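You operate a simulated robot arm through the tools that you are given. There is no shell and no other tool.

Carry out the task below with a simulated robot arm. There is one attempt and no reset: what you move stays moved.

TASK
Put things in order on the top of the grey bench. At the end: the orange spacer block is on the brown square carton; the black stopper stands where the green stopper stood; the white cup is on the yellow tub; the green stopper stands where the white cup stood; whatever was shut is shut again. Leave all else as you found it, and nothing knocked over. Set down upright: white cup.
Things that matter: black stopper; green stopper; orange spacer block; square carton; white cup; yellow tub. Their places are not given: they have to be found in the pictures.

Only the result counts: the job must be done as asked and must still hold three seconds after the hand-in. Knocking over, shifting, dropping, spilling or breaking anything else fails it. Lids that push on must go on centred and level and be pressed home; caps that screw on are set level and turned clockwise until they are tight.

THE ROBOT
A 7-joint arm with a two-finger parallel gripper, fixed in place. Base frame: the origin is at the foot of the arm, x ahead of it, y to its left, z up; the work surface is at about z = 0. Readings come in m, degrees, newtons and seconds.
With the tool pointing down near the work surface it reaches from about 0.22 to 0.58 m from the base axis. Its first joint turns from -66.0 to 66.0 degrees. Payload 2.5 kg.
Tool frame: the origin (TCP) lies between the finger pads and is the grasp point; the fingertips stand 0.023 m ahead of it; z points along the fingers, y is the line along which they close. Largest opening 0.094 m; finger width 0.038, thickness 0.01; the body of the gripper, 0.054 by 0.096 m, starts 0.039 m behind the TCP.
Orientation is told as [roll, pitch, yaw] about the base's x, y, z axes, in that order, counted from this pose: with the fingers straight down and closing along the base's y, the tool's x points along the base's -x, its y along +y and its z along -z.

THE INTERFACE
- The arm moves only by the tool move_arm. Its argument "increments" is a list of rows, each a list of 7 numbers: the shift along the base's x, y, z in m, then the turn, a rotation vector about the base's x, y, z in degrees, then the finger opening in m, from 0 to 0.094. In form: [[dx, dy, dz, ax, ay, az, grip], ...]. A call has 1 to 20 rows; each row is the pose to reach, as a shift and turn from the pose commanded when the call began. Rows are played at 5 a second. More than 0.05 m and 8.6 degrees between two rows, or a gripper value outside its range, and nothing of the call is played. Where a pose cannot be reached the arm comes as near as it can. A force on the tool above 40 N (or 10 N above the force at the start of the call, whichever is more), or a blocked arm, ends the call early, and 0.2 s more pass. The fingers move at their own pace (about 0.108 m/s each) and stop on an object; they squeeze with about 28 N. The grip force told is the motor's: it shows also when the fingers shut on nothing. Time passes only in rows, and 0.2 s behind the last, so rows that repeat a pose let the fingers close. It gives the time, the measured TCP pose, the force on the tool (base axes), the opening and the grip force at its end, in the units of the frame above (readings bear some noise), with the torque about the TCP (base axes, N m) and any sound that the robot's microphone picked up, and new pictures: "pictures" is both (left out), scene, wrist or none.
- Cameras (640 x 400 px; columns grow to the right, rows downward): "scene" is fixed at [0.1334, -0.4323, 0.528]; the picture's right is [0.61, -0.80, 0.00], its down [-0.56, -0.43, -0.70] and it looks along [0.56, 0.43, -0.71] (base axes); focal length 214 px, centre (320, 200). "wrist" rides on the gripper at [0.086, 0.016, -0.075] in the tool frame; the picture's right is [-0.18, 0.98, 0.00], its down [-0.58, -0.11, -0.81] and it looks along [-0.79, -0.15, 0.59] (tool axes); focal length 243 px, centre (320, 200).
- pixel_to_xyz(camera, pixels): there is no depth. For up to 12 entries [column, row, z] of the newest picture of that camera ("zoom" is the newest enlarged one), the place [x, y] in the base frame at which the ray of that pixel passes the height z, good to about 0.002 m. No time passes.
- enlarge(camera, box): a new picture of the part [left, top, right, bottom] of that camera's present view, enlarged. No time passes.
- hand_in(): hands the job in; it is judged then, once.

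Leave the gripper open and the arm clear of the work at the hand-in unless told otherwise.

The tools are called after "Call:" as name(argument=value, ...) on one line, values as JSON. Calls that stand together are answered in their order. move_arm: Moves the arm, as the interface text tells. Its arguments: {"type":"object","properties":{"increments":{"type":"array","items":{"type":"array","items":{"type":"number"}}},"pictures":{"type":"string","enum":["both","scene","wrist","none"]}},"required":["increments"]} The other tools are called the same way: pixel_to_xyz (camera, pixels) gives the place at which the rays of pixels pass given heights; enlarge (camera, box) takes an enlarged picture of a part of a camera's view; hand_in () hands the job in.

At the start:

```text
t: 0.0
ee_pos: [0.3182, -0.0569, 0.3784]
tool_rot: [-0.1, 0.1, 0.0]
force: [-0.4, 0.3, -0.3]
ft_torque: [0.0, 0.02, -0.02]
finger_gap: 0.0938
finger_force: 0.0
```

scene: 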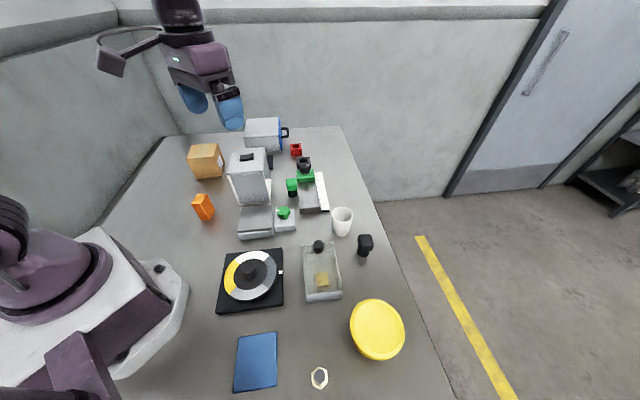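
wrist: 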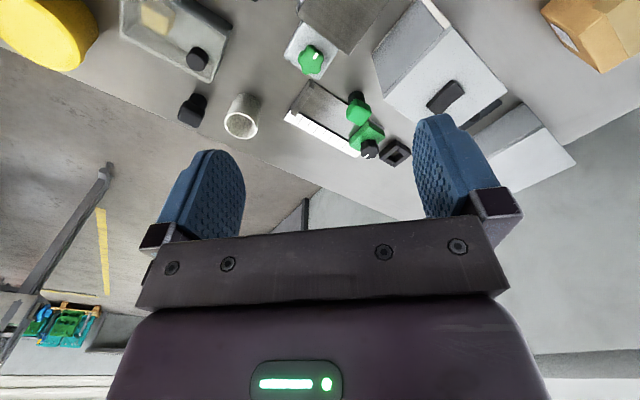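

I begin by looking closely at the scene: the bench has several objects, and I need to tell stoppers apart from knobs. I enlarge several parts of the scene view.

Call:
enlarge(camera="scene", box=[220, 130, 400, 250])

Call:
enlarge(camera="scene", box=[280, 220, 420, 310])

Call:
enlarge(camera="scene", box=[170, 110, 310, 240])

Call:
enlarge(camera="scene", box=[200, 230, 430, 400])

```text
3.33 times, centred on (310, 190) of scene
```

zoom: 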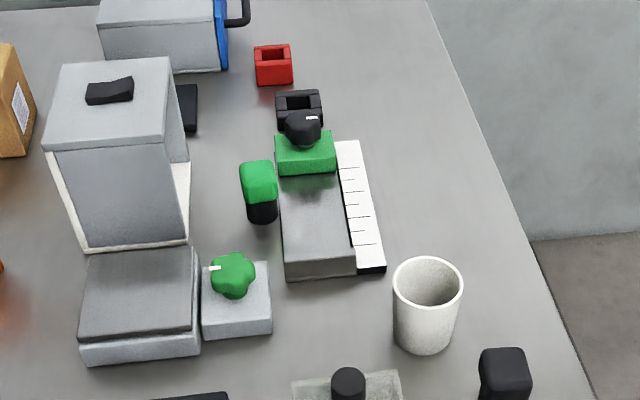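

```text
4.44 times, centred on (350, 265) of scene
```

zoom: 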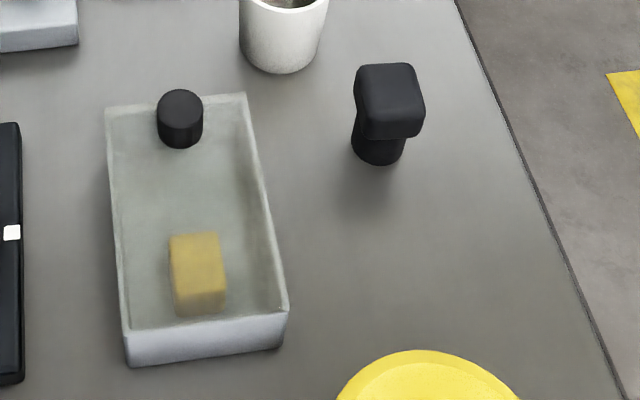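

```text
3.08 times, centred on (240, 175) of scene
```

zoom: 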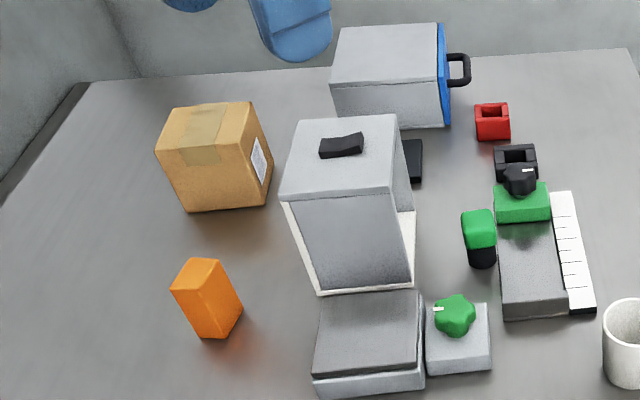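

```text
2.35 times, centred on (315, 315) of scene
```

zoom: 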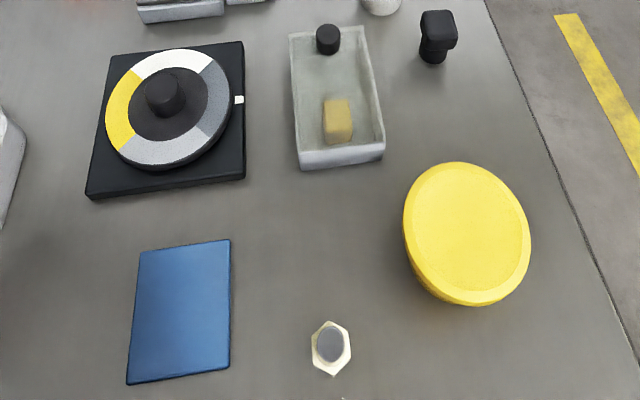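

I see the black stopper (black square head, round body) near (364,245), the green stopper near (292,187), the white cup near (342,221), the yellow tub near (377,330), the orange block near (203,207) and the brown carton near (205,160). Next I convert pixels to places at estimated heights.

Call:
pixel_to_xyz(camera="scene", pixels=[[292.5, 195.5, 0], [292, 184, 0.045], [362, 254, 0], [364, 242, 0.045], [342, 234, 0], [342, 213, 0.07], [204, 220, 0], [203, 201, 0.06], [205, 178, 0], [377, 328, 0.05], [377, 328, 0.03], [373, 357, 0]])

Call:
enlarge(camera="scene", box=[270, 160, 330, 200])

Call:
enlarge(camera="scene", box=[320, 200, 380, 260])

Call:
enlarge(camera="scene", box=[340, 290, 420, 370])

Call:
enlarge(camera="scene", box=[175, 135, 235, 225])

```text
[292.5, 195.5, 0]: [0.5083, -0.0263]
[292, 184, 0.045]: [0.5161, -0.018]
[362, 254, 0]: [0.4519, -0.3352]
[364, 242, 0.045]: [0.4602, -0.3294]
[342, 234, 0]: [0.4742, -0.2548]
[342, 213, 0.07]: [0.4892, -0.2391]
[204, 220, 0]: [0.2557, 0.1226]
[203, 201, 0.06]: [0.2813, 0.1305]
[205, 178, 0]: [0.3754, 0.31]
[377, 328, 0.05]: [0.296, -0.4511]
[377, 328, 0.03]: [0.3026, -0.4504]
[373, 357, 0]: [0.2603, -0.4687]
```

```text
10.00 times, centred on (300, 180) of scene
```

zoom: 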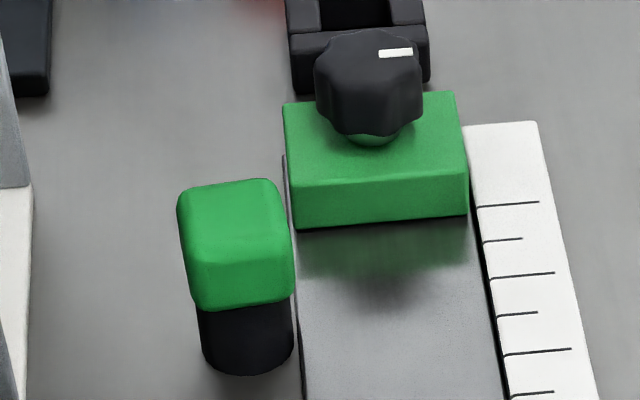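

```text
6.67 times, centred on (350, 230) of scene
```

zoom: 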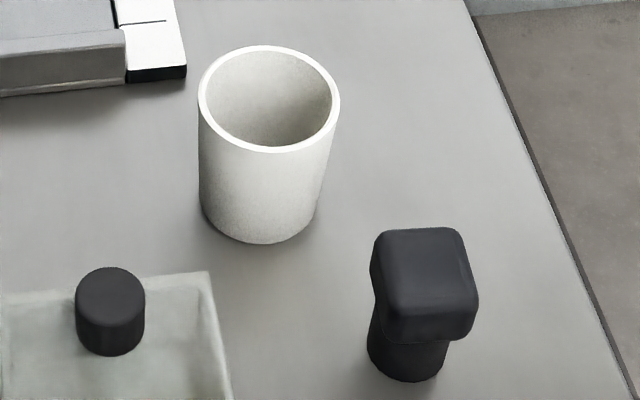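

```text
5.00 times, centred on (380, 330) of scene
```

zoom: 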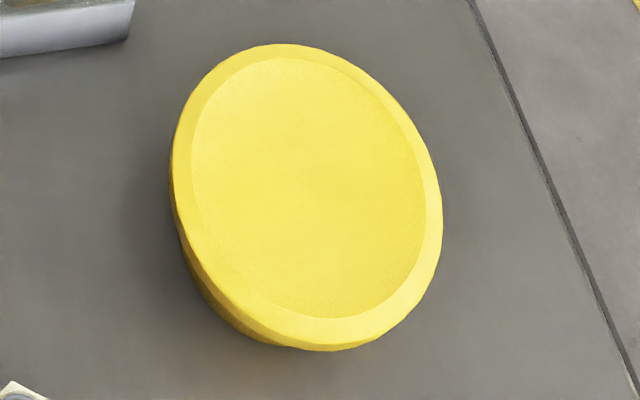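

```text
4.44 times, centred on (205, 180) of scene
```

zoom: 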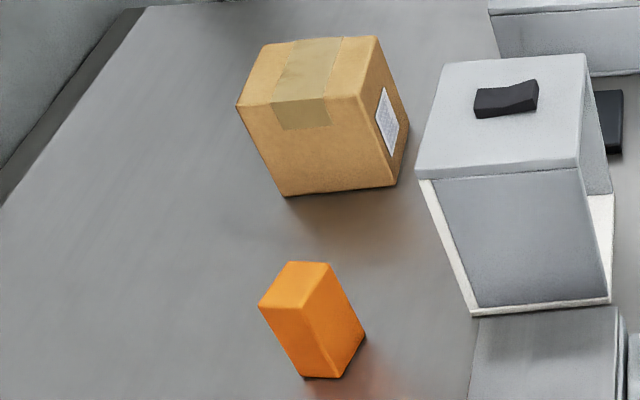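

The latest zoom shows the orange block and the carton. I query the block's bottom corners at (303,376), (342,378), (366,337) and its top corners, plus the carton's corners.

Call:
pixel_to_xyz(camera="zoom", pixels=[[303, 376, 0], [342, 378, 0], [366, 337, 0], [259, 306, 0.06], [299, 309, 0.06], [328, 263, 0.06], [291, 262, 0.06], [259, 306, 0.07], [299, 309, 0.07], [328, 263, 0.07], [291, 262, 0.07], [259, 306, 0.05]])

Call:
pixel_to_xyz(camera="zoom", pixels=[[286, 195, 0], [395, 186, 0], [409, 124, 0], [237, 107, 0.08], [357, 96, 0.08], [377, 37, 0.08], [263, 45, 0.08], [237, 107, 0.09], [357, 96, 0.09], [377, 37, 0.09], [263, 45, 0.09], [357, 96, 0.1]])

```text
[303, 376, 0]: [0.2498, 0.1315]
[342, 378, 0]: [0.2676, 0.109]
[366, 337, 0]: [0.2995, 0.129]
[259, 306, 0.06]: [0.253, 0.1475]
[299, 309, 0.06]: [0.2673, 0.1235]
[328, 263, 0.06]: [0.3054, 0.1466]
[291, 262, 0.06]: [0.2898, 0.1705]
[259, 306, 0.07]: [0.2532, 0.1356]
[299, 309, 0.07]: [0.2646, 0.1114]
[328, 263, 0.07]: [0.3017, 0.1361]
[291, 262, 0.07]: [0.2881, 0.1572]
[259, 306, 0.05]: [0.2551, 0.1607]
```

```text
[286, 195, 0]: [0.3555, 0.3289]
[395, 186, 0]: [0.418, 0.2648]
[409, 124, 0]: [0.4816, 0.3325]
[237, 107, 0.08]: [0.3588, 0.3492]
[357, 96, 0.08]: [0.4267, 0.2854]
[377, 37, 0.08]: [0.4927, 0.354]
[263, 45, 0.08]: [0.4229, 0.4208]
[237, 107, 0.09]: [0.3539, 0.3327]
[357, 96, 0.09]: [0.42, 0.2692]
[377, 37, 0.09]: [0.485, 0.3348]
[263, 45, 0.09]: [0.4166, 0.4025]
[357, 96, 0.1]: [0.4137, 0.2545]
```

Readings: the orange block is about 0.028 x 0.040 x 0.072 m, centred near (0.276, 0.132), its long side turned about 32°. The carton is about 0.09 m cube, centred near (0.419, 0.333), top at about z = 0.091. I move the arm above the block with a 32° yaw, fingers open, to check with the wrist camera.

Call:
move_arm(increments=[[-0.005, 0.024, -0.02, 0, 0, 4, 0.094], [-0.011, 0.047, -0.04, 0, 0, 8, 0.094], [-0.016, 0.071, -0.06, 0, 0, 12, 0.094], [-0.021, 0.095, -0.08, 0, 0, 16, 0.094], [-0.027, 0.118, -0.1, 0, 0, 20, 0.094], [-0.032, 0.142, -0.12, 0, 0, 24, 0.094], [-0.037, 0.165, -0.14, 0, 0, 28, 0.094], [-0.0427, 0.189, -0.158, 0, 0, 32, 0.094], [-0.0427, 0.189, -0.158, 0, 0, 32, 0.094]])

```text
t: 2.0
ee_pos: [0.2774, 0.1331, 0.2217]
tool_rot: [0.0, 0.0, 32.0]
force: [-0.9, 0.5, 0.6]
ft_torque: [0.0, -0.02, -0.02]
finger_gap: 0.0942
finger_force: 0.1
```

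scene: 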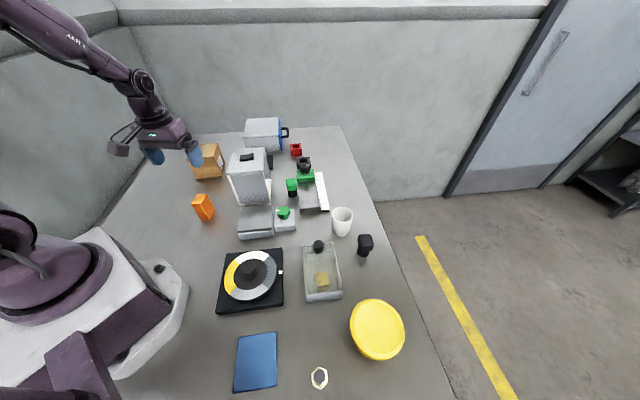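
wrist: 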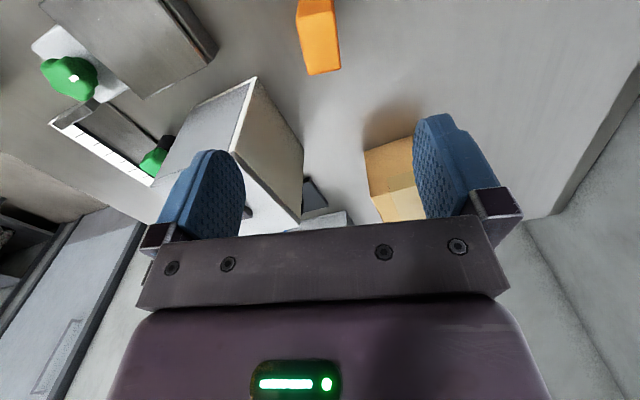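

The block shows at the top of the wrist picture around (318,35). I enlarge it to read its top-face corners.

Call:
enlarge(camera="wrist", box=[270, 0, 370, 90])

```text
4.44 times, centred on (320, 45) of wrist
```

zoom: 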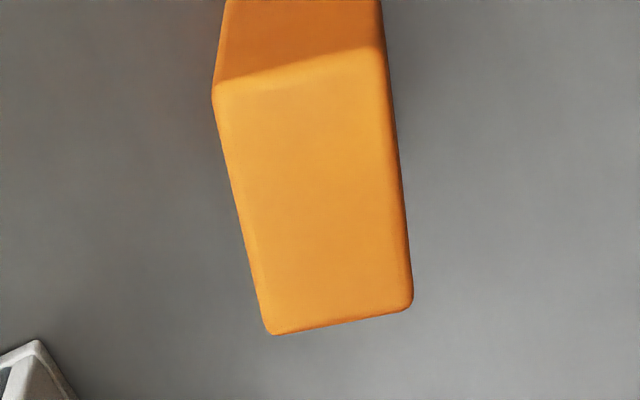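

The top face corners in this zoom are about (213,92), (385,52), (412,305), (268,335). I convert these at heights near 0.072 m.

Call:
pixel_to_xyz(camera="zoom", pixels=[[213, 92, 0.072], [385, 50, 0.072], [412, 307, 0.072], [267, 335, 0.072], [213, 92, 0.07], [412, 307, 0.07]])

```text
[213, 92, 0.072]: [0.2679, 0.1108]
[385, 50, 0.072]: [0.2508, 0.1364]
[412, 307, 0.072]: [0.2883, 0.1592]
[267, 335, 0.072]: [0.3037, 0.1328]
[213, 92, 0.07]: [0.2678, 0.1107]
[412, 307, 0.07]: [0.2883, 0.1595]
```

The block's centre is at about (0.278, 0.135), angle 31.5°. The arm reads (0.2774, 0.1331). I go straight down to TCP z ≈ 0.05 with open fingers and then close on the narrow sides.

Call:
move_arm(increments=[[0.0, 0.001, -0.035, 0, 0, 0, 0.094], [0.0, 0.001, -0.07, 0, 0, 0, 0.094], [0.0, 0.001, -0.105, 0, 0, 0, 0.094], [0.0, 0.001, -0.14, 0, 0, 0, 0.094], [0.0, 0.001, -0.165, 0, 0, 0, 0.094], [0.0, 0.001, -0.172, 0, 0, 0, 0.094], [0.0, 0.001, -0.172, 0, 0, 0, 0.094]])

```text
t: 3.6
ee_pos: [0.2771, 0.1351, 0.0495]
tool_rot: [0.1, 0.0, 31.9]
force: [-0.5, -0.1, -0.4]
ft_torque: [-0.01, 0.02, -0.01]
finger_gap: 0.0941
finger_force: 0.1
```

scene: 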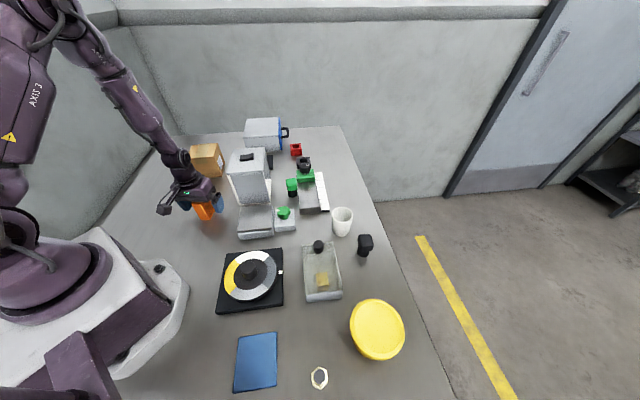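
wrist: 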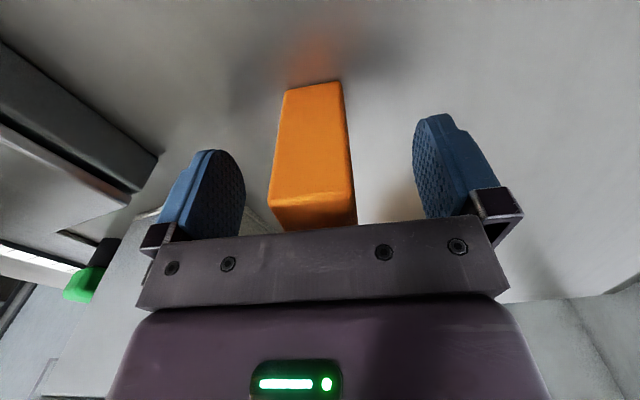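

The fingers straddle the block, which sits centred between them in the wrist picture (around column 312). I close the fingers, waiting several rows.

Call:
move_arm(increments=[[0, 0, 0, 0, 0, 0, 0.03], [0, 0, 0, 0, 0, 0, 0.01], [0, 0, 0, 0, 0, 0, 0.01], [0, 0, 0, 0, 0, 0, 0.01]], pictures="wrist")

```text
t: 4.6
ee_pos: [0.2774, 0.135, 0.0492]
tool_rot: [0.0, 0.0, 32.0]
force: [-0.5, 0.3, 0.5]
ft_torque: [0.01, -0.01, 0.01]
finger_gap: 0.0307
finger_force: 28.2
```

wrist: 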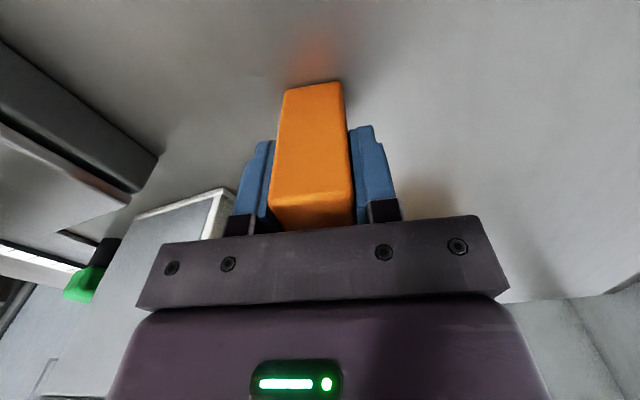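

The block is gripped (gap 0.0307 m, 28 N). I lift it 0.15 m straight up, then carry it above the carton centre (0.4185, 0.332).

Call:
move_arm(increments=[[0, 0, 0.03, 0, 0, 0, 0.01], [0, 0, 0.07, 0, 0, 0, 0.01], [0, 0, 0.11, 0, 0, 0, 0.01], [0, 0, 0.15, 0, 0, 0, 0.01], [0.02, 0.028, 0.15, 0, 0, 0, 0.01], [0.04, 0.056, 0.15, 0, 0, 0, 0.01], [0.06, 0.084, 0.15, 0, 0, 0, 0.01], [0.08, 0.112, 0.15, 0, 0, 0, 0.01], [0.1, 0.14, 0.15, 0, 0, 0, 0.01], [0.12, 0.168, 0.15, 0, 0, 0, 0.01], [0.141, 0.197, 0.15, 0, 0, 0, 0.01], [0.141, 0.197, 0.15, 0, 0, 0, 0.01]])

```text
t: 7.2
ee_pos: [0.4154, 0.3292, 0.1972]
tool_rot: [0.1, 0.1, 32.0]
force: [0.8, 0.1, 0.1]
ft_torque: [0.03, -0.02, 0.0]
finger_gap: 0.01
finger_force: 0.0
```

scene: 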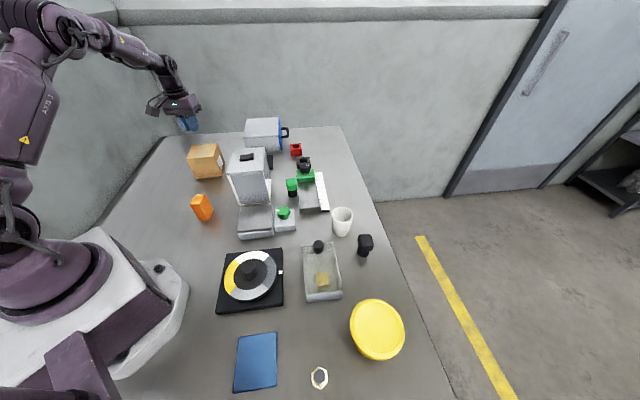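
wrist: 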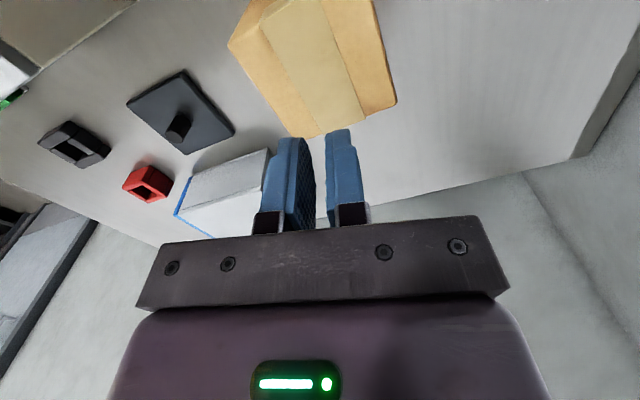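

The gap is now 0.01 m with no force: the block slipped out and still stands near (202,207). I enlarge the scene there to see how it stands.

Call:
enlarge(camera="scene", box=[175, 135, 235, 225])

```text
4.44 times, centred on (205, 180) of scene
```

zoom: 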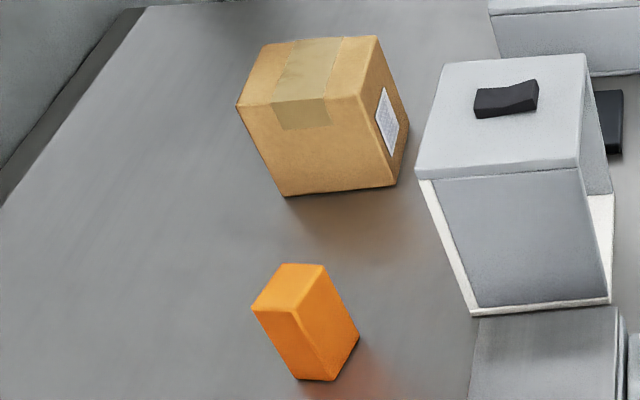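

The block still stands upright, shifted only a few millimetres. I re-measure its top corners: about (251,309), (293,312), (322,265), (283,264) in the zoom.

Call:
pixel_to_xyz(camera="zoom", pixels=[[251, 309, 0.072], [293, 312, 0.072], [322, 265, 0.072], [283, 264, 0.072], [298, 379, 0], [335, 381, 0], [359, 338, 0]])

```text
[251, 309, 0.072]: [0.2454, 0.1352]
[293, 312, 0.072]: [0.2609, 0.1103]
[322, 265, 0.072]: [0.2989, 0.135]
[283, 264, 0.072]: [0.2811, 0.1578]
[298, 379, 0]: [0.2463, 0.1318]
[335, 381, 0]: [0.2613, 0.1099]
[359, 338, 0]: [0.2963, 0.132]
```

The block is now centred near (0.272, 0.135). I go back above it at z ≈ 0.22 with fingers open, and look with the wrist camera.

Call:
move_arm(increments=[[-0.02, -0.028, 0.02, 0, 0, 0, 0.094], [-0.04, -0.056, 0.02, 0, 0, 0, 0.094], [-0.06, -0.084, 0.02, 0, 0, 0, 0.094], [-0.08, -0.112, 0.02, 0, 0, 0, 0.094], [-0.1, -0.14, 0.02, 0, 0, 0, 0.094], [-0.12, -0.168, 0.02, 0, 0, 0, 0.094], [-0.145, -0.197, 0.02, 0, 0, 0, 0.094], [-0.145, -0.197, 0.02, 0, 0, 0, 0.094]], pictures="none")

Call:
enlarge(camera="wrist", box=[270, 0, 370, 90])

```text
t: 9.0
ee_pos: [0.2722, 0.1337, 0.2203]
tool_rot: [0.1, 0.0, 32.0]
force: [0.7, -0.4, 0.5]
ft_torque: [0.02, 0.02, 0.0]
finger_gap: 0.0941
finger_force: 0.0
```

```text
4.44 times, centred on (320, 45) of wrist
```

zoom: 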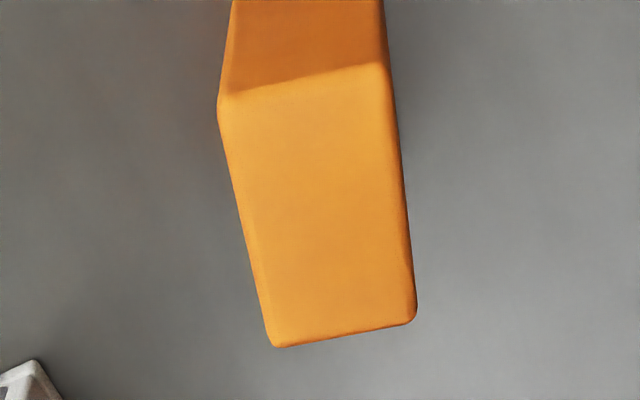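

The top face corners are at about (218,105), (388,65), (417,320), (273,348) in the zoom. I convert them.

Call:
pixel_to_xyz(camera="zoom", pixels=[[218, 105, 0.072], [388, 65, 0.072], [417, 320, 0.072], [273, 348, 0.072]])

```text
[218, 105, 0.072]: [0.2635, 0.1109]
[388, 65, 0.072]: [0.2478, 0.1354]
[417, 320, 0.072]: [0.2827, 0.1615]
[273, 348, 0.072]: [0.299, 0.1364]
```

The centre is now (0.273, 0.136) and the block is turned about 34°. I adjust by 2°, go down to z ≈ 0.042, close with the full squeeze, and keep still to let the grip settle.

Call:
move_arm(increments=[[0.001, 0.002, -0.035, 0, 0, 1, 0.094], [0.001, 0.002, -0.07, 0, 0, 2, 0.094], [0.001, 0.002, -0.105, 0, 0, 2, 0.094], [0.001, 0.002, -0.14, 0, 0, 2, 0.094], [0.001, 0.002, -0.165, 0, 0, 2, 0.094], [0.001, 0.002, -0.178, 0, 0, 2, 0.094], [0.001, 0.002, -0.178, 0, 0, 2, 0.094], [0.001, 0.002, -0.178, 0, 0, 2, 0.04], [0.001, 0.002, -0.178, 0, 0, 2, 0.0], [0.001, 0.002, -0.178, 0, 0, 2, 0.0], [0.001, 0.002, -0.178, 0, 0, 2, 0.0], [0.001, 0.002, -0.178, 0, 0, 2, 0.0]])

```text
t: 11.6
ee_pos: [0.2745, 0.1361, 0.0392]
tool_rot: [0.0, 0.0, 34.0]
force: [-0.3, 0.4, 0.3]
ft_torque: [0.0, -0.02, 0.02]
finger_gap: 0.0308
finger_force: 27.9
```

scene: 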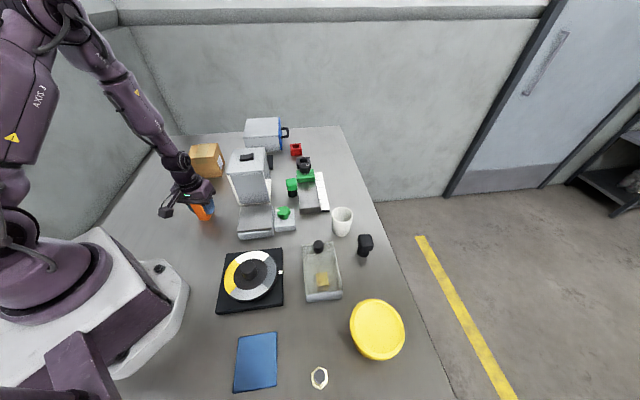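
wrist: 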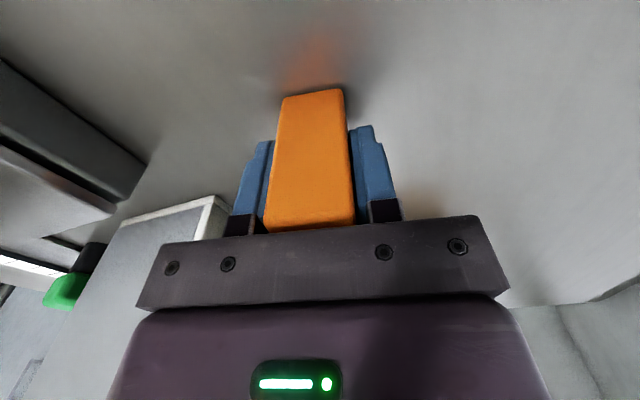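

The grip reads 28 N at gap 0.0308 m. I lift slowly, 4 mm a row, and watch the force and gap.

Call:
move_arm(increments=[[0, 0, 0.001, 0, 0, 0, 0], [0, 0, 0.003, 0, 0, 0, 0], [0, 0, 0.006, 0, 0, 0, 0], [0, 0, 0.01, 0, 0, 0, 0], [0, 0, 0.014, 0, 0, 0, 0], [0, 0, 0.018, 0, 0, 0, 0]])

```text
t: 13.0
ee_pos: [0.2728, 0.1351, 0.0574]
tool_rot: [0.0, 0.0, 34.0]
force: [-0.3, 0.1, -0.8]
ft_torque: [-0.04, -0.03, -0.05]
finger_gap: 0.0306
finger_force: 28.1
```

scene: 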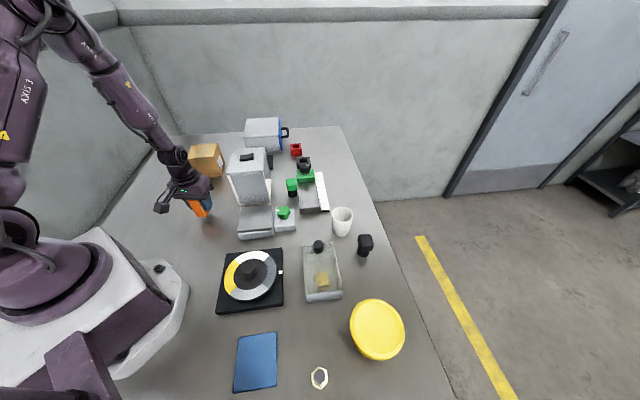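
wrist: 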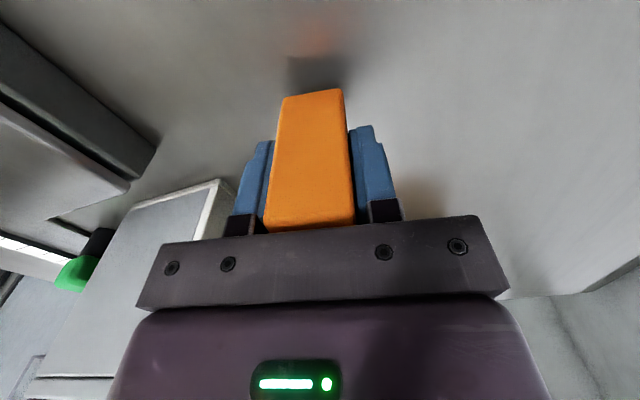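

The block is off the bench now (its shadow has separated) and it is light. I keep lifting gently, about 1 cm a row, and check the gap again.

Call:
move_arm(increments=[[0, 0, 0.006, 0, 0, 0, 0], [0, 0, 0.014, 0, 0, 0, 0], [0, 0, 0.024, 0, 0, 0, 0], [0, 0, 0.034, 0, 0, 0, 0], [0, 0, 0.044, 0, 0, 0, 0], [0, 0, 0.054, 0, 0, 0, 0], [0, 0, 0.064, 0, 0, 0, 0], [0, 0, 0.074, 0, 0, 0, 0], [0, 0, 0.084, 0, 0, 0, 0], [0, 0, 0.094, 0, 0, 0, 0], [0, 0, 0.104, 0, 0, 0, 0], [0, 0, 0.114, 0, 0, 0, 0], [0, 0, 0.124, 0, 0, 0, 0], [0, 0, 0.134, 0, 0, 0, 0], [0, 0, 0.138, 0, 0, 0, 0]])

```text
t: 16.2
ee_pos: [0.2734, 0.1354, 0.1951]
tool_rot: [0.0, 0.0, 34.0]
force: [-0.2, -0.8, -1.4]
ft_torque: [-0.04, -0.01, 0.01]
finger_gap: 0.0307
finger_force: 27.8
```

scene: 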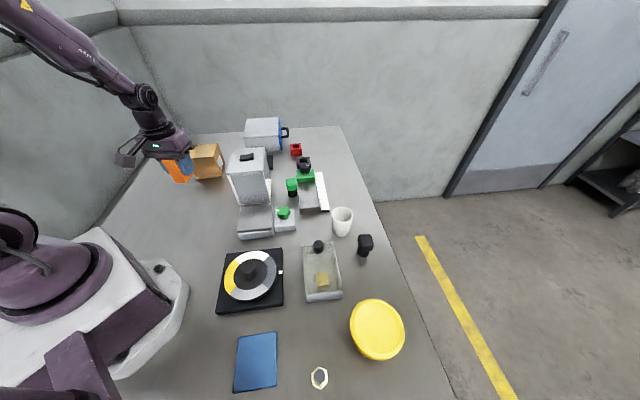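
wrist: 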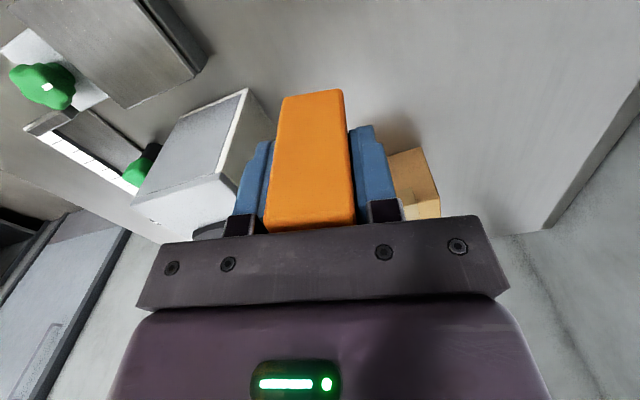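

It holds (gap 0.0307, 28 N). I carry it gently to above the carton centre (0.4185, 0.332), turning 11° so that it lines up with the carton's sides.

Call:
move_arm(increments=[[0.004, 0.006, 0, 0, 0, 0, 0], [0.012, 0.016, 0, 0, 0, 1, 0], [0.022, 0.03, 0, 0, 0, 2, 0], [0.032, 0.044, 0, 0, 0, 3, 0], [0.042, 0.058, 0, 0, 0, 4, 0], [0.052, 0.072, 0, 0, 0, 5, 0], [0.062, 0.086, 0, 0, 0, 6, 0], [0.072, 0.1, 0, 0, 0, 7, 0], [0.082, 0.114, 0, 0, 0, 8, 0], [0.092, 0.128, 0, 0, 0, 9, 0], [0.102, 0.142, 0, 0, 0, 10, 0], [0.112, 0.156, 0, 0, 0, 11, 0], [0.122, 0.168, 0, 0, 0, 11, 0], [0.132, 0.18, 0, 0, 0, 11, 0], [0.139, 0.19, 0, 0, 0, 11, 0], [0.144, 0.1955, 0, 0, 0, 11, 0], [0.145, 0.1965, 0, 0, 0, 11, 0], [0.145, 0.1965, 0, 0, 0, 11, 0]])

```text
t: 20.0
ee_pos: [0.4186, 0.3322, 0.1966]
tool_rot: [0.0, 0.0, 45.1]
force: [-0.3, 1.2, -0.9]
ft_torque: [-0.02, -0.02, 0.02]
finger_gap: 0.0306
finger_force: 27.9
```

scene: 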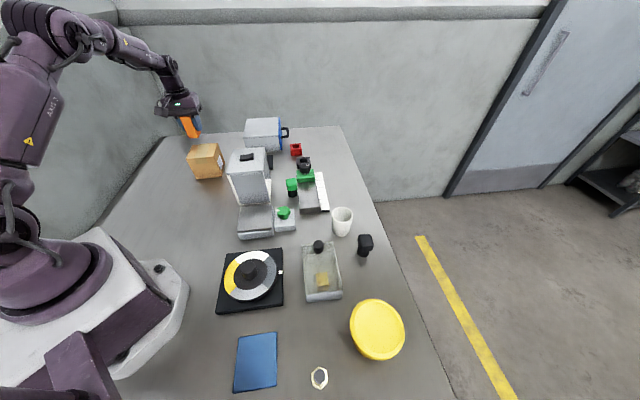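
wrist: 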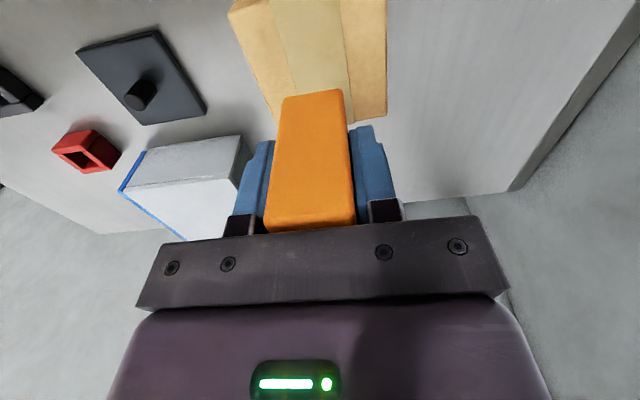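

The block is held above the carton. Before lowering I check the carton's top edges in the wrist picture.

Call:
enlarge(camera="wrist", box=[210, 0, 410, 130])

```text
3.08 times, centred on (310, 65) of wrist
```

zoom: 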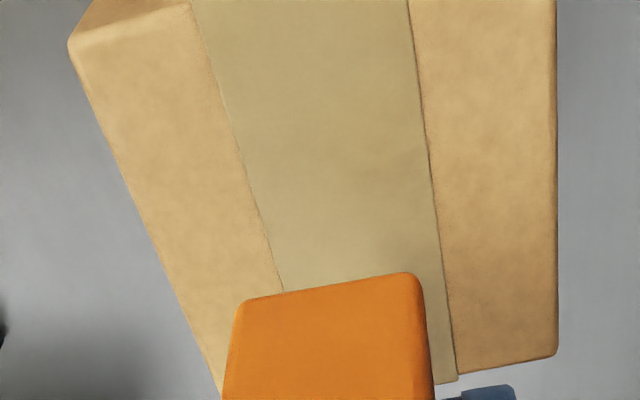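

Call:
pixel_to_xyz(camera="zoom", pixels=[[70, 45, 0.091], [556, 355, 0.091], [222, 392, 0.091], [556, 20, 0.091], [148, 220, 0.091], [556, 200, 0.091]])

```text
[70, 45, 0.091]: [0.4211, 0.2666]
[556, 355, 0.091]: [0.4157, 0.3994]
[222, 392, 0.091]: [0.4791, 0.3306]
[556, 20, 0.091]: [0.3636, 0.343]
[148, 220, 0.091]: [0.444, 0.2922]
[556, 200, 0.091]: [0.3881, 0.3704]
```

The carton corners agree: centre (0.4184, 0.333), top z ≈ 0.091. The block's bottom is about 0.039 m below the TCP, so contact is expected at TCP z ≈ 0.130. I lower gently to just above that.

Call:
move_arm(increments=[[0, 0.0005, -0.006, 0, 0, 0, 0], [0, 0.0005, -0.016, 0, 0, 0, 0], [0, 0.0005, -0.026, 0, 0, 0, 0], [0, 0.0005, -0.036, 0, 0, 0, 0], [0, 0.0005, -0.046, 0, 0, 0, 0], [0, 0.0005, -0.054, 0, 0, 0, 0], [0, 0.0005, -0.059, 0, 0, 0, 0], [0, 0.0005, -0.062, 0, 0, 0, 0], [0, 0.0005, -0.062, 0, 0, 0, 0]])

```text
t: 22.0
ee_pos: [0.4193, 0.3323, 0.1349]
tool_rot: [-0.1, -0.1, 45.0]
force: [-1.9, -3.3, 8.6]
ft_torque: [-0.17, 0.19, -0.01]
finger_gap: 0.0308
finger_force: 28.1
```

scene: 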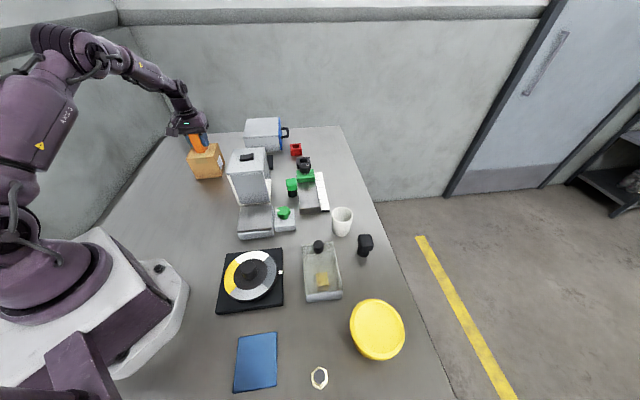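
wrist: 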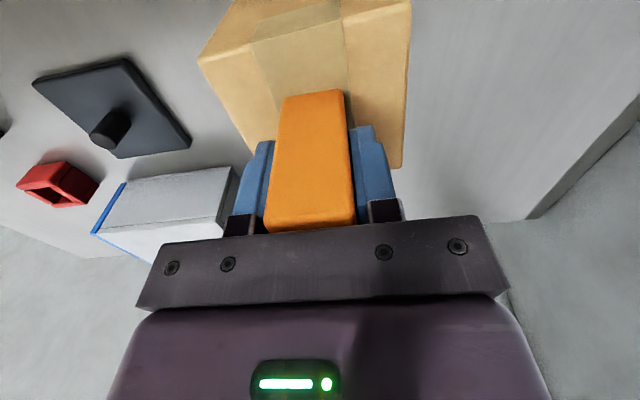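

The force is +8.6 N: the block is down on the carton at TCP z ≈ 0.135. I ease up 0.5 mm, open the fingers, and rise straight up.

Call:
move_arm(increments=[[0, 0, 0.0005, 0, 0, 0, 0.0], [0, 0, 0.0005, 0, 0, 0, 0.04], [0, 0, 0.0005, 0, 0, 0, 0.06], [0, 0, 0.0005, 0, 0, 0, 0.06], [0, 0, 0.015, 0, 0, 0, 0.06], [0, 0, 0.035, 0, 0, 0, 0.06], [0, 0, 0.065, 0, 0, 0, 0.06], [0, 0, 0.105, 0, 0, 0, 0.06]])

```text
t: 23.8
ee_pos: [0.4196, 0.3315, 0.2376]
tool_rot: [0.0, 0.0, 45.1]
force: [0.2, -0.1, -0.6]
ft_torque: [0.04, -0.01, -0.01]
finger_gap: 0.0599
finger_force: 0.1
```

scene: 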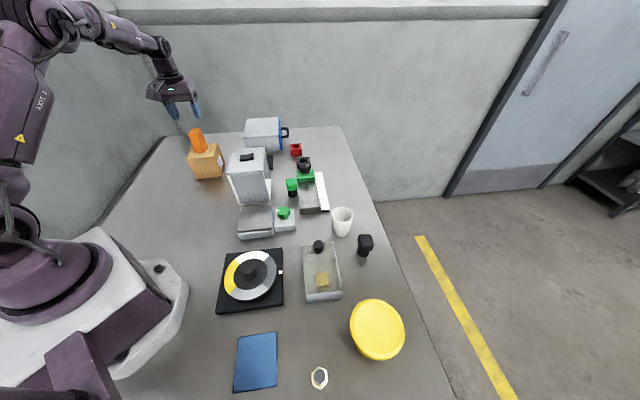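
wrist: 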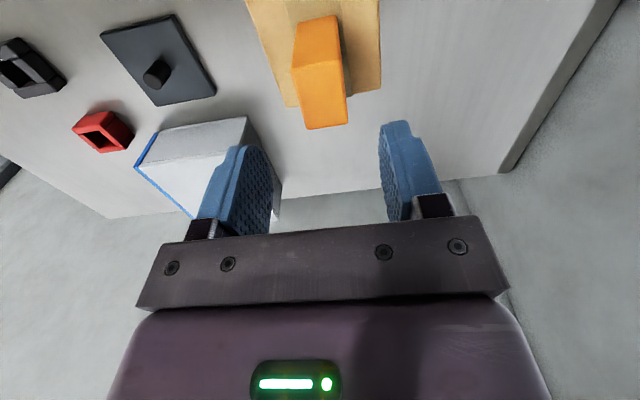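

The orange block stands on the carton. Next is the white cup. I move the arm high across to about (0.35, -0.25, 0.28) with yaw 0, to look at the cup, tub and black stopper with the wrist camera.

Call:
move_arm(increments=[[-0.004, -0.036, 0.02, 0, 0, -5, 0.094], [-0.009, -0.072, 0.04, 0, 0, -10, 0.094], [-0.013, -0.109, 0.05, 0, 0, -15, 0.094], [-0.017, -0.145, 0.05, 0, 0, -20, 0.094], [-0.022, -0.181, 0.05, 0, 0, -25, 0.094], [-0.026, -0.218, 0.05, 0, 0, -30, 0.094], [-0.03, -0.254, 0.05, 0, 0, -35, 0.094], [-0.035, -0.29, 0.05, 0, 0, -40, 0.094], [-0.039, -0.327, 0.05, 0, 0, -45, 0.094], [-0.043, -0.363, 0.05, 0, 0, -45, 0.094], [-0.048, -0.4, 0.05, 0, 0, -45, 0.094], [-0.052, -0.436, 0.05, 0, 0, -45, 0.094], [-0.056, -0.472, 0.05, 0, 0, -45, 0.094], [-0.061, -0.509, 0.05, 0, 0, -45, 0.094], [-0.065, -0.545, 0.05, 0, 0, -45, 0.094], [-0.07, -0.58, 0.05, 0, 0, -45, 0.094], [-0.07, -0.58, 0.05, 0, 0, -45, 0.094]])

Call:
enlarge(camera="scene", box=[175, 115, 235, 195])

```text
t: 27.4
ee_pos: [0.3463, -0.2496, 0.2882]
tool_rot: [0.0, 0.0, 0.0]
force: [0.4, 0.3, -0.2]
ft_torque: [0.03, 0.03, -0.01]
finger_gap: 0.0942
finger_force: 0.0
```

scene: 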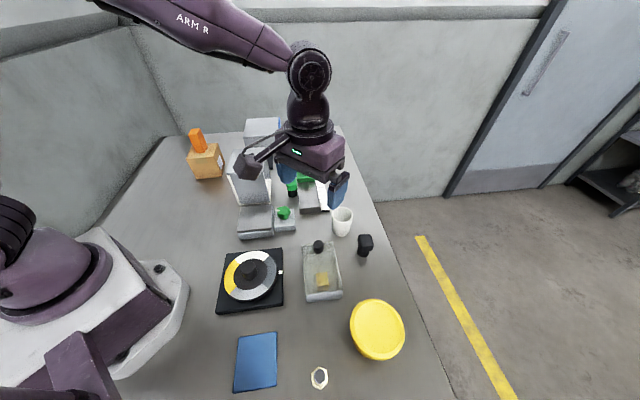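
wrist: 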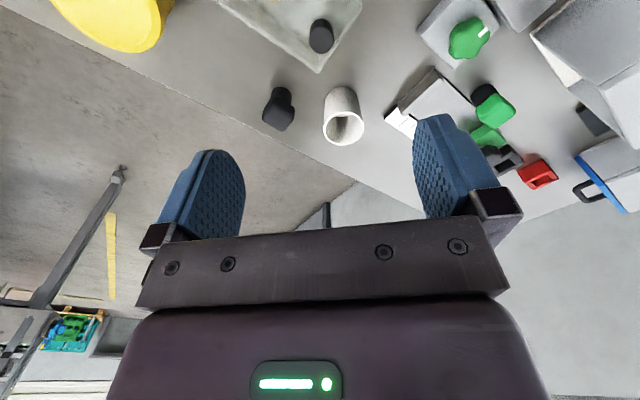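

```text
5.00 times, centred on (205, 155) of scene
```

zoom: 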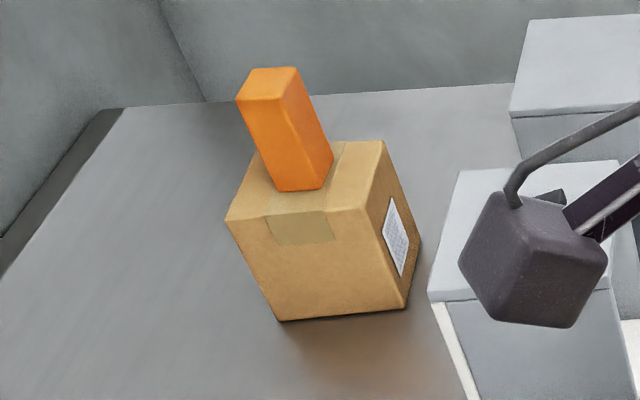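

The block sits well on the carton. Now I enlarge the wrist view around the cup and black stopper, and the tub.

Call:
enlarge(camera="wrist", box=[250, 0, 450, 150])

Call:
enlarge(camera="wrist", box=[40, 0, 200, 100])

Call:
enlarge(camera="wrist", box=[250, 70, 390, 160])

```text
2.67 times, centred on (350, 75) of wrist
```

zoom: 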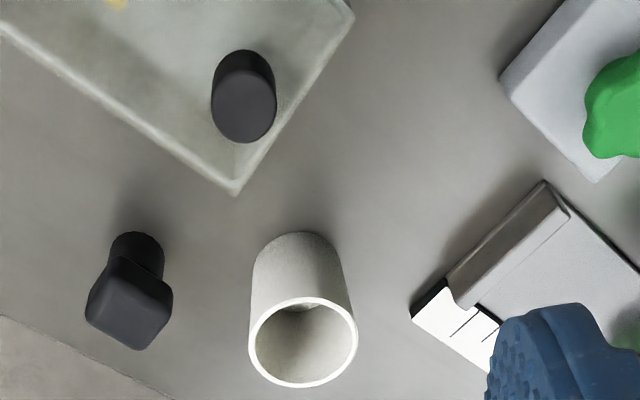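

```text
4.00 times, centred on (120, 50) of wrist
```

zoom: 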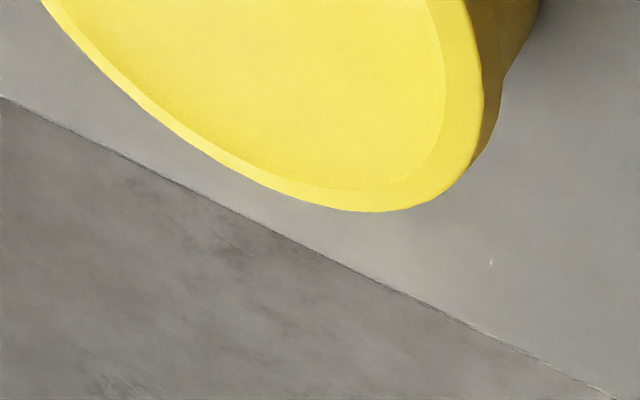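

```text
4.44 times, centred on (320, 115) of wrist
```

zoom: 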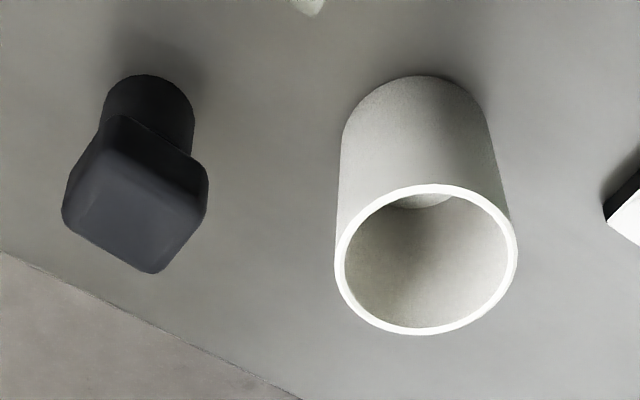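

I read the cup's rim ellipse centre at about (426,259) in this zoom and its near base edge at (413,76). I query these at several heights, and the same rim centre (342.3,214.8) in the scene view, to find the height by agreement. I also read the black stopper's head.

Call:
pixel_to_xyz(camera="zoom", pixels=[[426, 259, 0.06], [426, 259, 0.07], [426, 259, 0.08], [413, 76, 0], [335, 262, 0.07], [518, 255, 0.07], [424, 183, 0.07], [424, 335, 0.07], [149, 76, 0], [136, 195, 0.04], [136, 195, 0.045], [136, 195, 0.05]])

Call:
pixel_to_xyz(camera="scene", pixels=[[342.3, 214.8, 0.06], [342.3, 214.8, 0.07], [342.3, 214.8, 0.08], [341.3, 236.5, 0], [331.5, 214.8, 0.07], [353, 214.8, 0.07], [342.3, 206.8, 0.07], [342.3, 222.8, 0.07]])

```text
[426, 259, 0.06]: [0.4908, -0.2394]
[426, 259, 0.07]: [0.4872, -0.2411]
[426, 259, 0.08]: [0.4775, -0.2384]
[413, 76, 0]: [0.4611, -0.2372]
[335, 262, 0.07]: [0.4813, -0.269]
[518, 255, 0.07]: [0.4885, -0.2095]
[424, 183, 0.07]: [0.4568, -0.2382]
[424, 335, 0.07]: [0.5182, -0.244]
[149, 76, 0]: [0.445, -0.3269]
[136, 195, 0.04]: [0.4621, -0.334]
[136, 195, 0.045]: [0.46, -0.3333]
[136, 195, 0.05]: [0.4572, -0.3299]
```

```text
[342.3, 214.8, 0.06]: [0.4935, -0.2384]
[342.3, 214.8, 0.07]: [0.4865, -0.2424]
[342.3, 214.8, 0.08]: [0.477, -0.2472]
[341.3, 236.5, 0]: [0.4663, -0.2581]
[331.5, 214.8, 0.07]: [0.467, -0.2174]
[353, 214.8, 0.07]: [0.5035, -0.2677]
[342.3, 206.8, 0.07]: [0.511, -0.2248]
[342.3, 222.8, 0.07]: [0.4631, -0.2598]
```

The cup is about 0.06 m wide and 0.068 m tall, centred near (0.488, -0.241). I check its neighbours: the tray corner at wrist (318,73), the ruler/rail end around (385,116), (420,110), and the black stopper's head corners.

Call:
pixel_to_xyz(camera="wrist", pixels=[[318, 73, 0.03], [318, 73, 0.0], [385, 117, 0.0], [404, 137, 0.0], [397, 104, 0.0], [434, 68, 0.025], [436, 70, 0]])

Call:
pixel_to_xyz(camera="zoom", pixels=[[63, 210, 0.045], [118, 117, 0.045], [208, 175, 0.045], [155, 273, 0.045], [103, 100, 0.01], [194, 115, 0.01]])

Call:
pixel_to_xyz(camera="scene", pixels=[[333.3, 240.9, 0.03], [333.3, 240.9, 0.02], [301.6, 244, 0.03], [329.8, 211, 0], [320.5, 212, 0.0], [377, 328, 0.04], [341, 340, 0.0]])

```text
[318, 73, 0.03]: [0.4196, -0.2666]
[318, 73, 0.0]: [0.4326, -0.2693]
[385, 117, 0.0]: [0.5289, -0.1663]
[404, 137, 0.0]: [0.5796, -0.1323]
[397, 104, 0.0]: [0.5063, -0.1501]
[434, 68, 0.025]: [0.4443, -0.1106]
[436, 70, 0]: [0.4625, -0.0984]
```

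```text
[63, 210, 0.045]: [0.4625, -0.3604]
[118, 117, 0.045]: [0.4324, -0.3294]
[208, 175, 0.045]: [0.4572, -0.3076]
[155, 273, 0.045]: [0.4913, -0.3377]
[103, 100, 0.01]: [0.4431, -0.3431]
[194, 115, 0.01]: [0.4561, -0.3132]
```

```text
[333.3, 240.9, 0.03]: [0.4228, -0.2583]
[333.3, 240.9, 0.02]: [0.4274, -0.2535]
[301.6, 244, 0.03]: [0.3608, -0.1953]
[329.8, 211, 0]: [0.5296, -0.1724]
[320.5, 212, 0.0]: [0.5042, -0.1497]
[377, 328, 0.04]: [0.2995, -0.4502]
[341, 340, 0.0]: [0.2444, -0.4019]
```

The nearest neighbours are the black stopper's head edge (~(0.457,-0.308) to (0.491,-0.338)), the tray corner (0.42,-0.26) and the ruler end (0.529,-0.17). A yaw of +15° keeps the fingers well clear of all of them. I move above the cup at z ≈ 0.19 with opening 0.088.

Call:
move_arm(increments=[[0.028, 0.002, -0.018, 0, 0, 3, 0.088], [0.057, 0.004, -0.036, 0, 0, 6, 0.088], [0.085, 0.005, -0.054, 0, 0, 9, 0.088], [0.113, 0.007, -0.072, 0, 0, 12, 0.088], [0.1405, 0.0086, -0.095, 0, 0, 15, 0.088], [0.1405, 0.0086, -0.095, 0, 0, 15, 0.088]])

Call:
enlarge(camera="wrist", box=[240, 0, 400, 100])

```text
t: 28.8
ee_pos: [0.4892, -0.24, 0.1929]
tool_rot: [-0.1, 0.0, 15.0]
force: [-0.1, 0.1, 0.2]
ft_torque: [-0.02, 0.0, 0.02]
finger_gap: 0.0878
finger_force: 0.2
```

scene: 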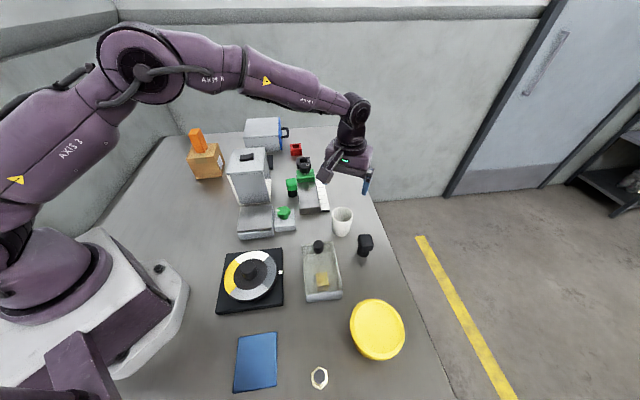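
wrist: 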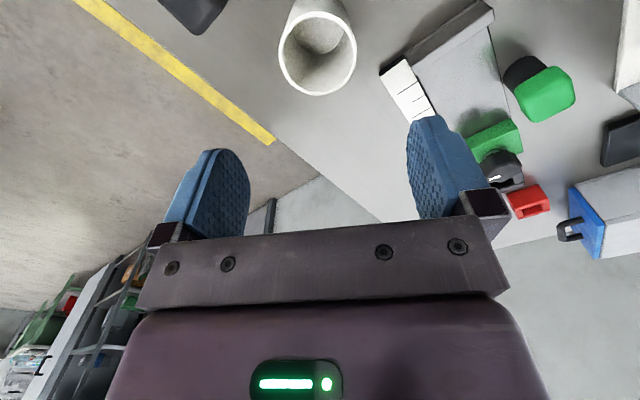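

```text
4.00 times, centred on (320, 50) of wrist
```

zoom: 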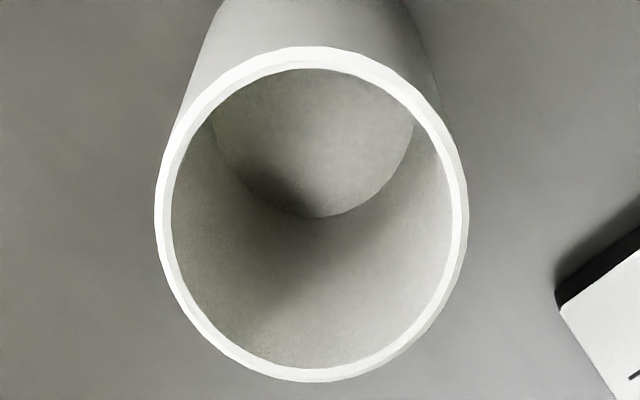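

The cup is empty. The rim spans columns 155–468 and rows 47–383 in the zoom; I query its centre and edges.

Call:
pixel_to_xyz(camera="zoom", pixels=[[312, 208, 0.068], [155, 210, 0.068], [468, 215, 0.068], [310, 47, 0.068], [312, 383, 0.068], [312, 208, 0.074], [310, 47, 0.074], [312, 383, 0.074]])

```text
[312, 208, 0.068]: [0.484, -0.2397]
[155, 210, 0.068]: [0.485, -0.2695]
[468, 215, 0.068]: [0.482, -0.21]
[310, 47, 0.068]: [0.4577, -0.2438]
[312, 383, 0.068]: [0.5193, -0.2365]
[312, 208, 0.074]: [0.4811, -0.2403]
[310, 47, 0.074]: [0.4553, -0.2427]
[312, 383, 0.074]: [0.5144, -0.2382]
```

The cup's centre is (0.4875, -0.2405), height about 0.07 m. I descend straight around it to TCP z ≈ 0.042 with opening 0.088, then look before closing.

Call:
move_arm(increments=[[-0.001, 0, -0.03, 0, 0, 0, 0.088], [-0.001, 0, -0.06, 0, 0, 0, 0.088], [-0.001, 0, -0.09, 0, 0, 0, 0.088], [-0.001, 0, -0.12, 0, 0, 0, 0.088], [-0.001, 0, -0.14, 0, 0, 0, 0.088], [-0.001, 0, -0.151, 0, 0, 0, 0.088], [-0.001, 0, -0.151, 0, 0, 0, 0.088]])

```text
t: 30.4
ee_pos: [0.4896, -0.2404, 0.0423]
tool_rot: [-0.1, -0.1, 15.0]
force: [-0.6, -0.4, -0.6]
ft_torque: [0.01, -0.03, 0.02]
finger_gap: 0.088
finger_force: 0.0
```

scene: 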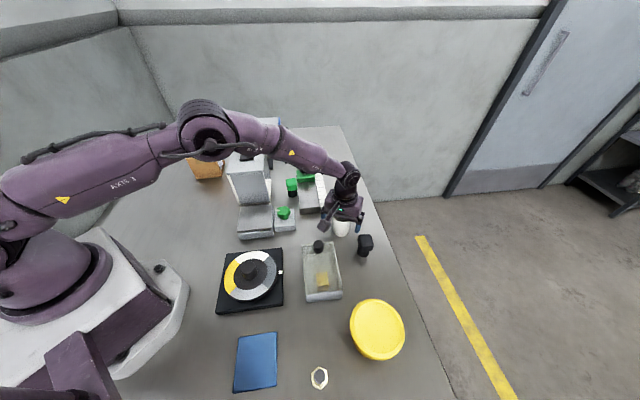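
wrist: 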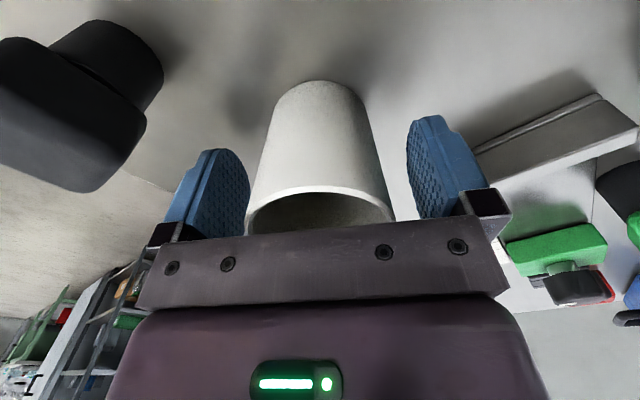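

The cup is between the fingers with clear space on both sides. I close gently: fingers to 0.07, then to full squeeze.

Call:
move_arm(increments=[[0, 0, 0, 0, 0, 0, 0.074], [0, 0, 0, 0, 0, 0, 0.066], [0, 0, 0, 0, 0, 0, 0.06], [0, 0, 0, 0, 0, 0, 0.05], [0, 0, 0, 0, 0, 0, 0.03], [0, 0, 0, 0, 0, 0, 0.0], [0, 0, 0, 0, 0, 0, 0.0], [0, 0, 0, 0, 0, 0, 0.0]], pictures="wrist")

```text
t: 32.2
ee_pos: [0.4896, -0.2404, 0.043]
tool_rot: [0.0, 0.0, 14.9]
force: [0.3, 0.8, 1.1]
ft_torque: [0.0, 0.02, -0.01]
finger_gap: 0.0571
finger_force: 27.9
```

wrist: 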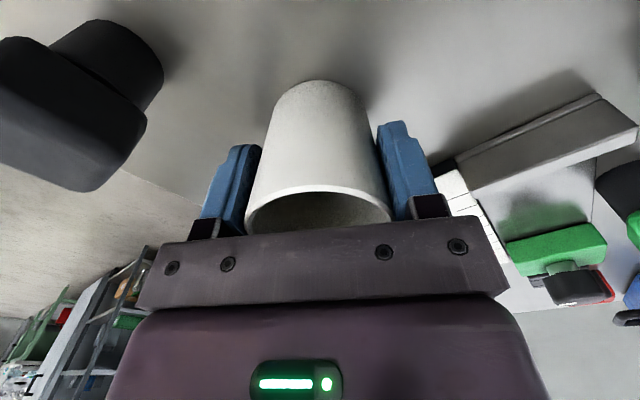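

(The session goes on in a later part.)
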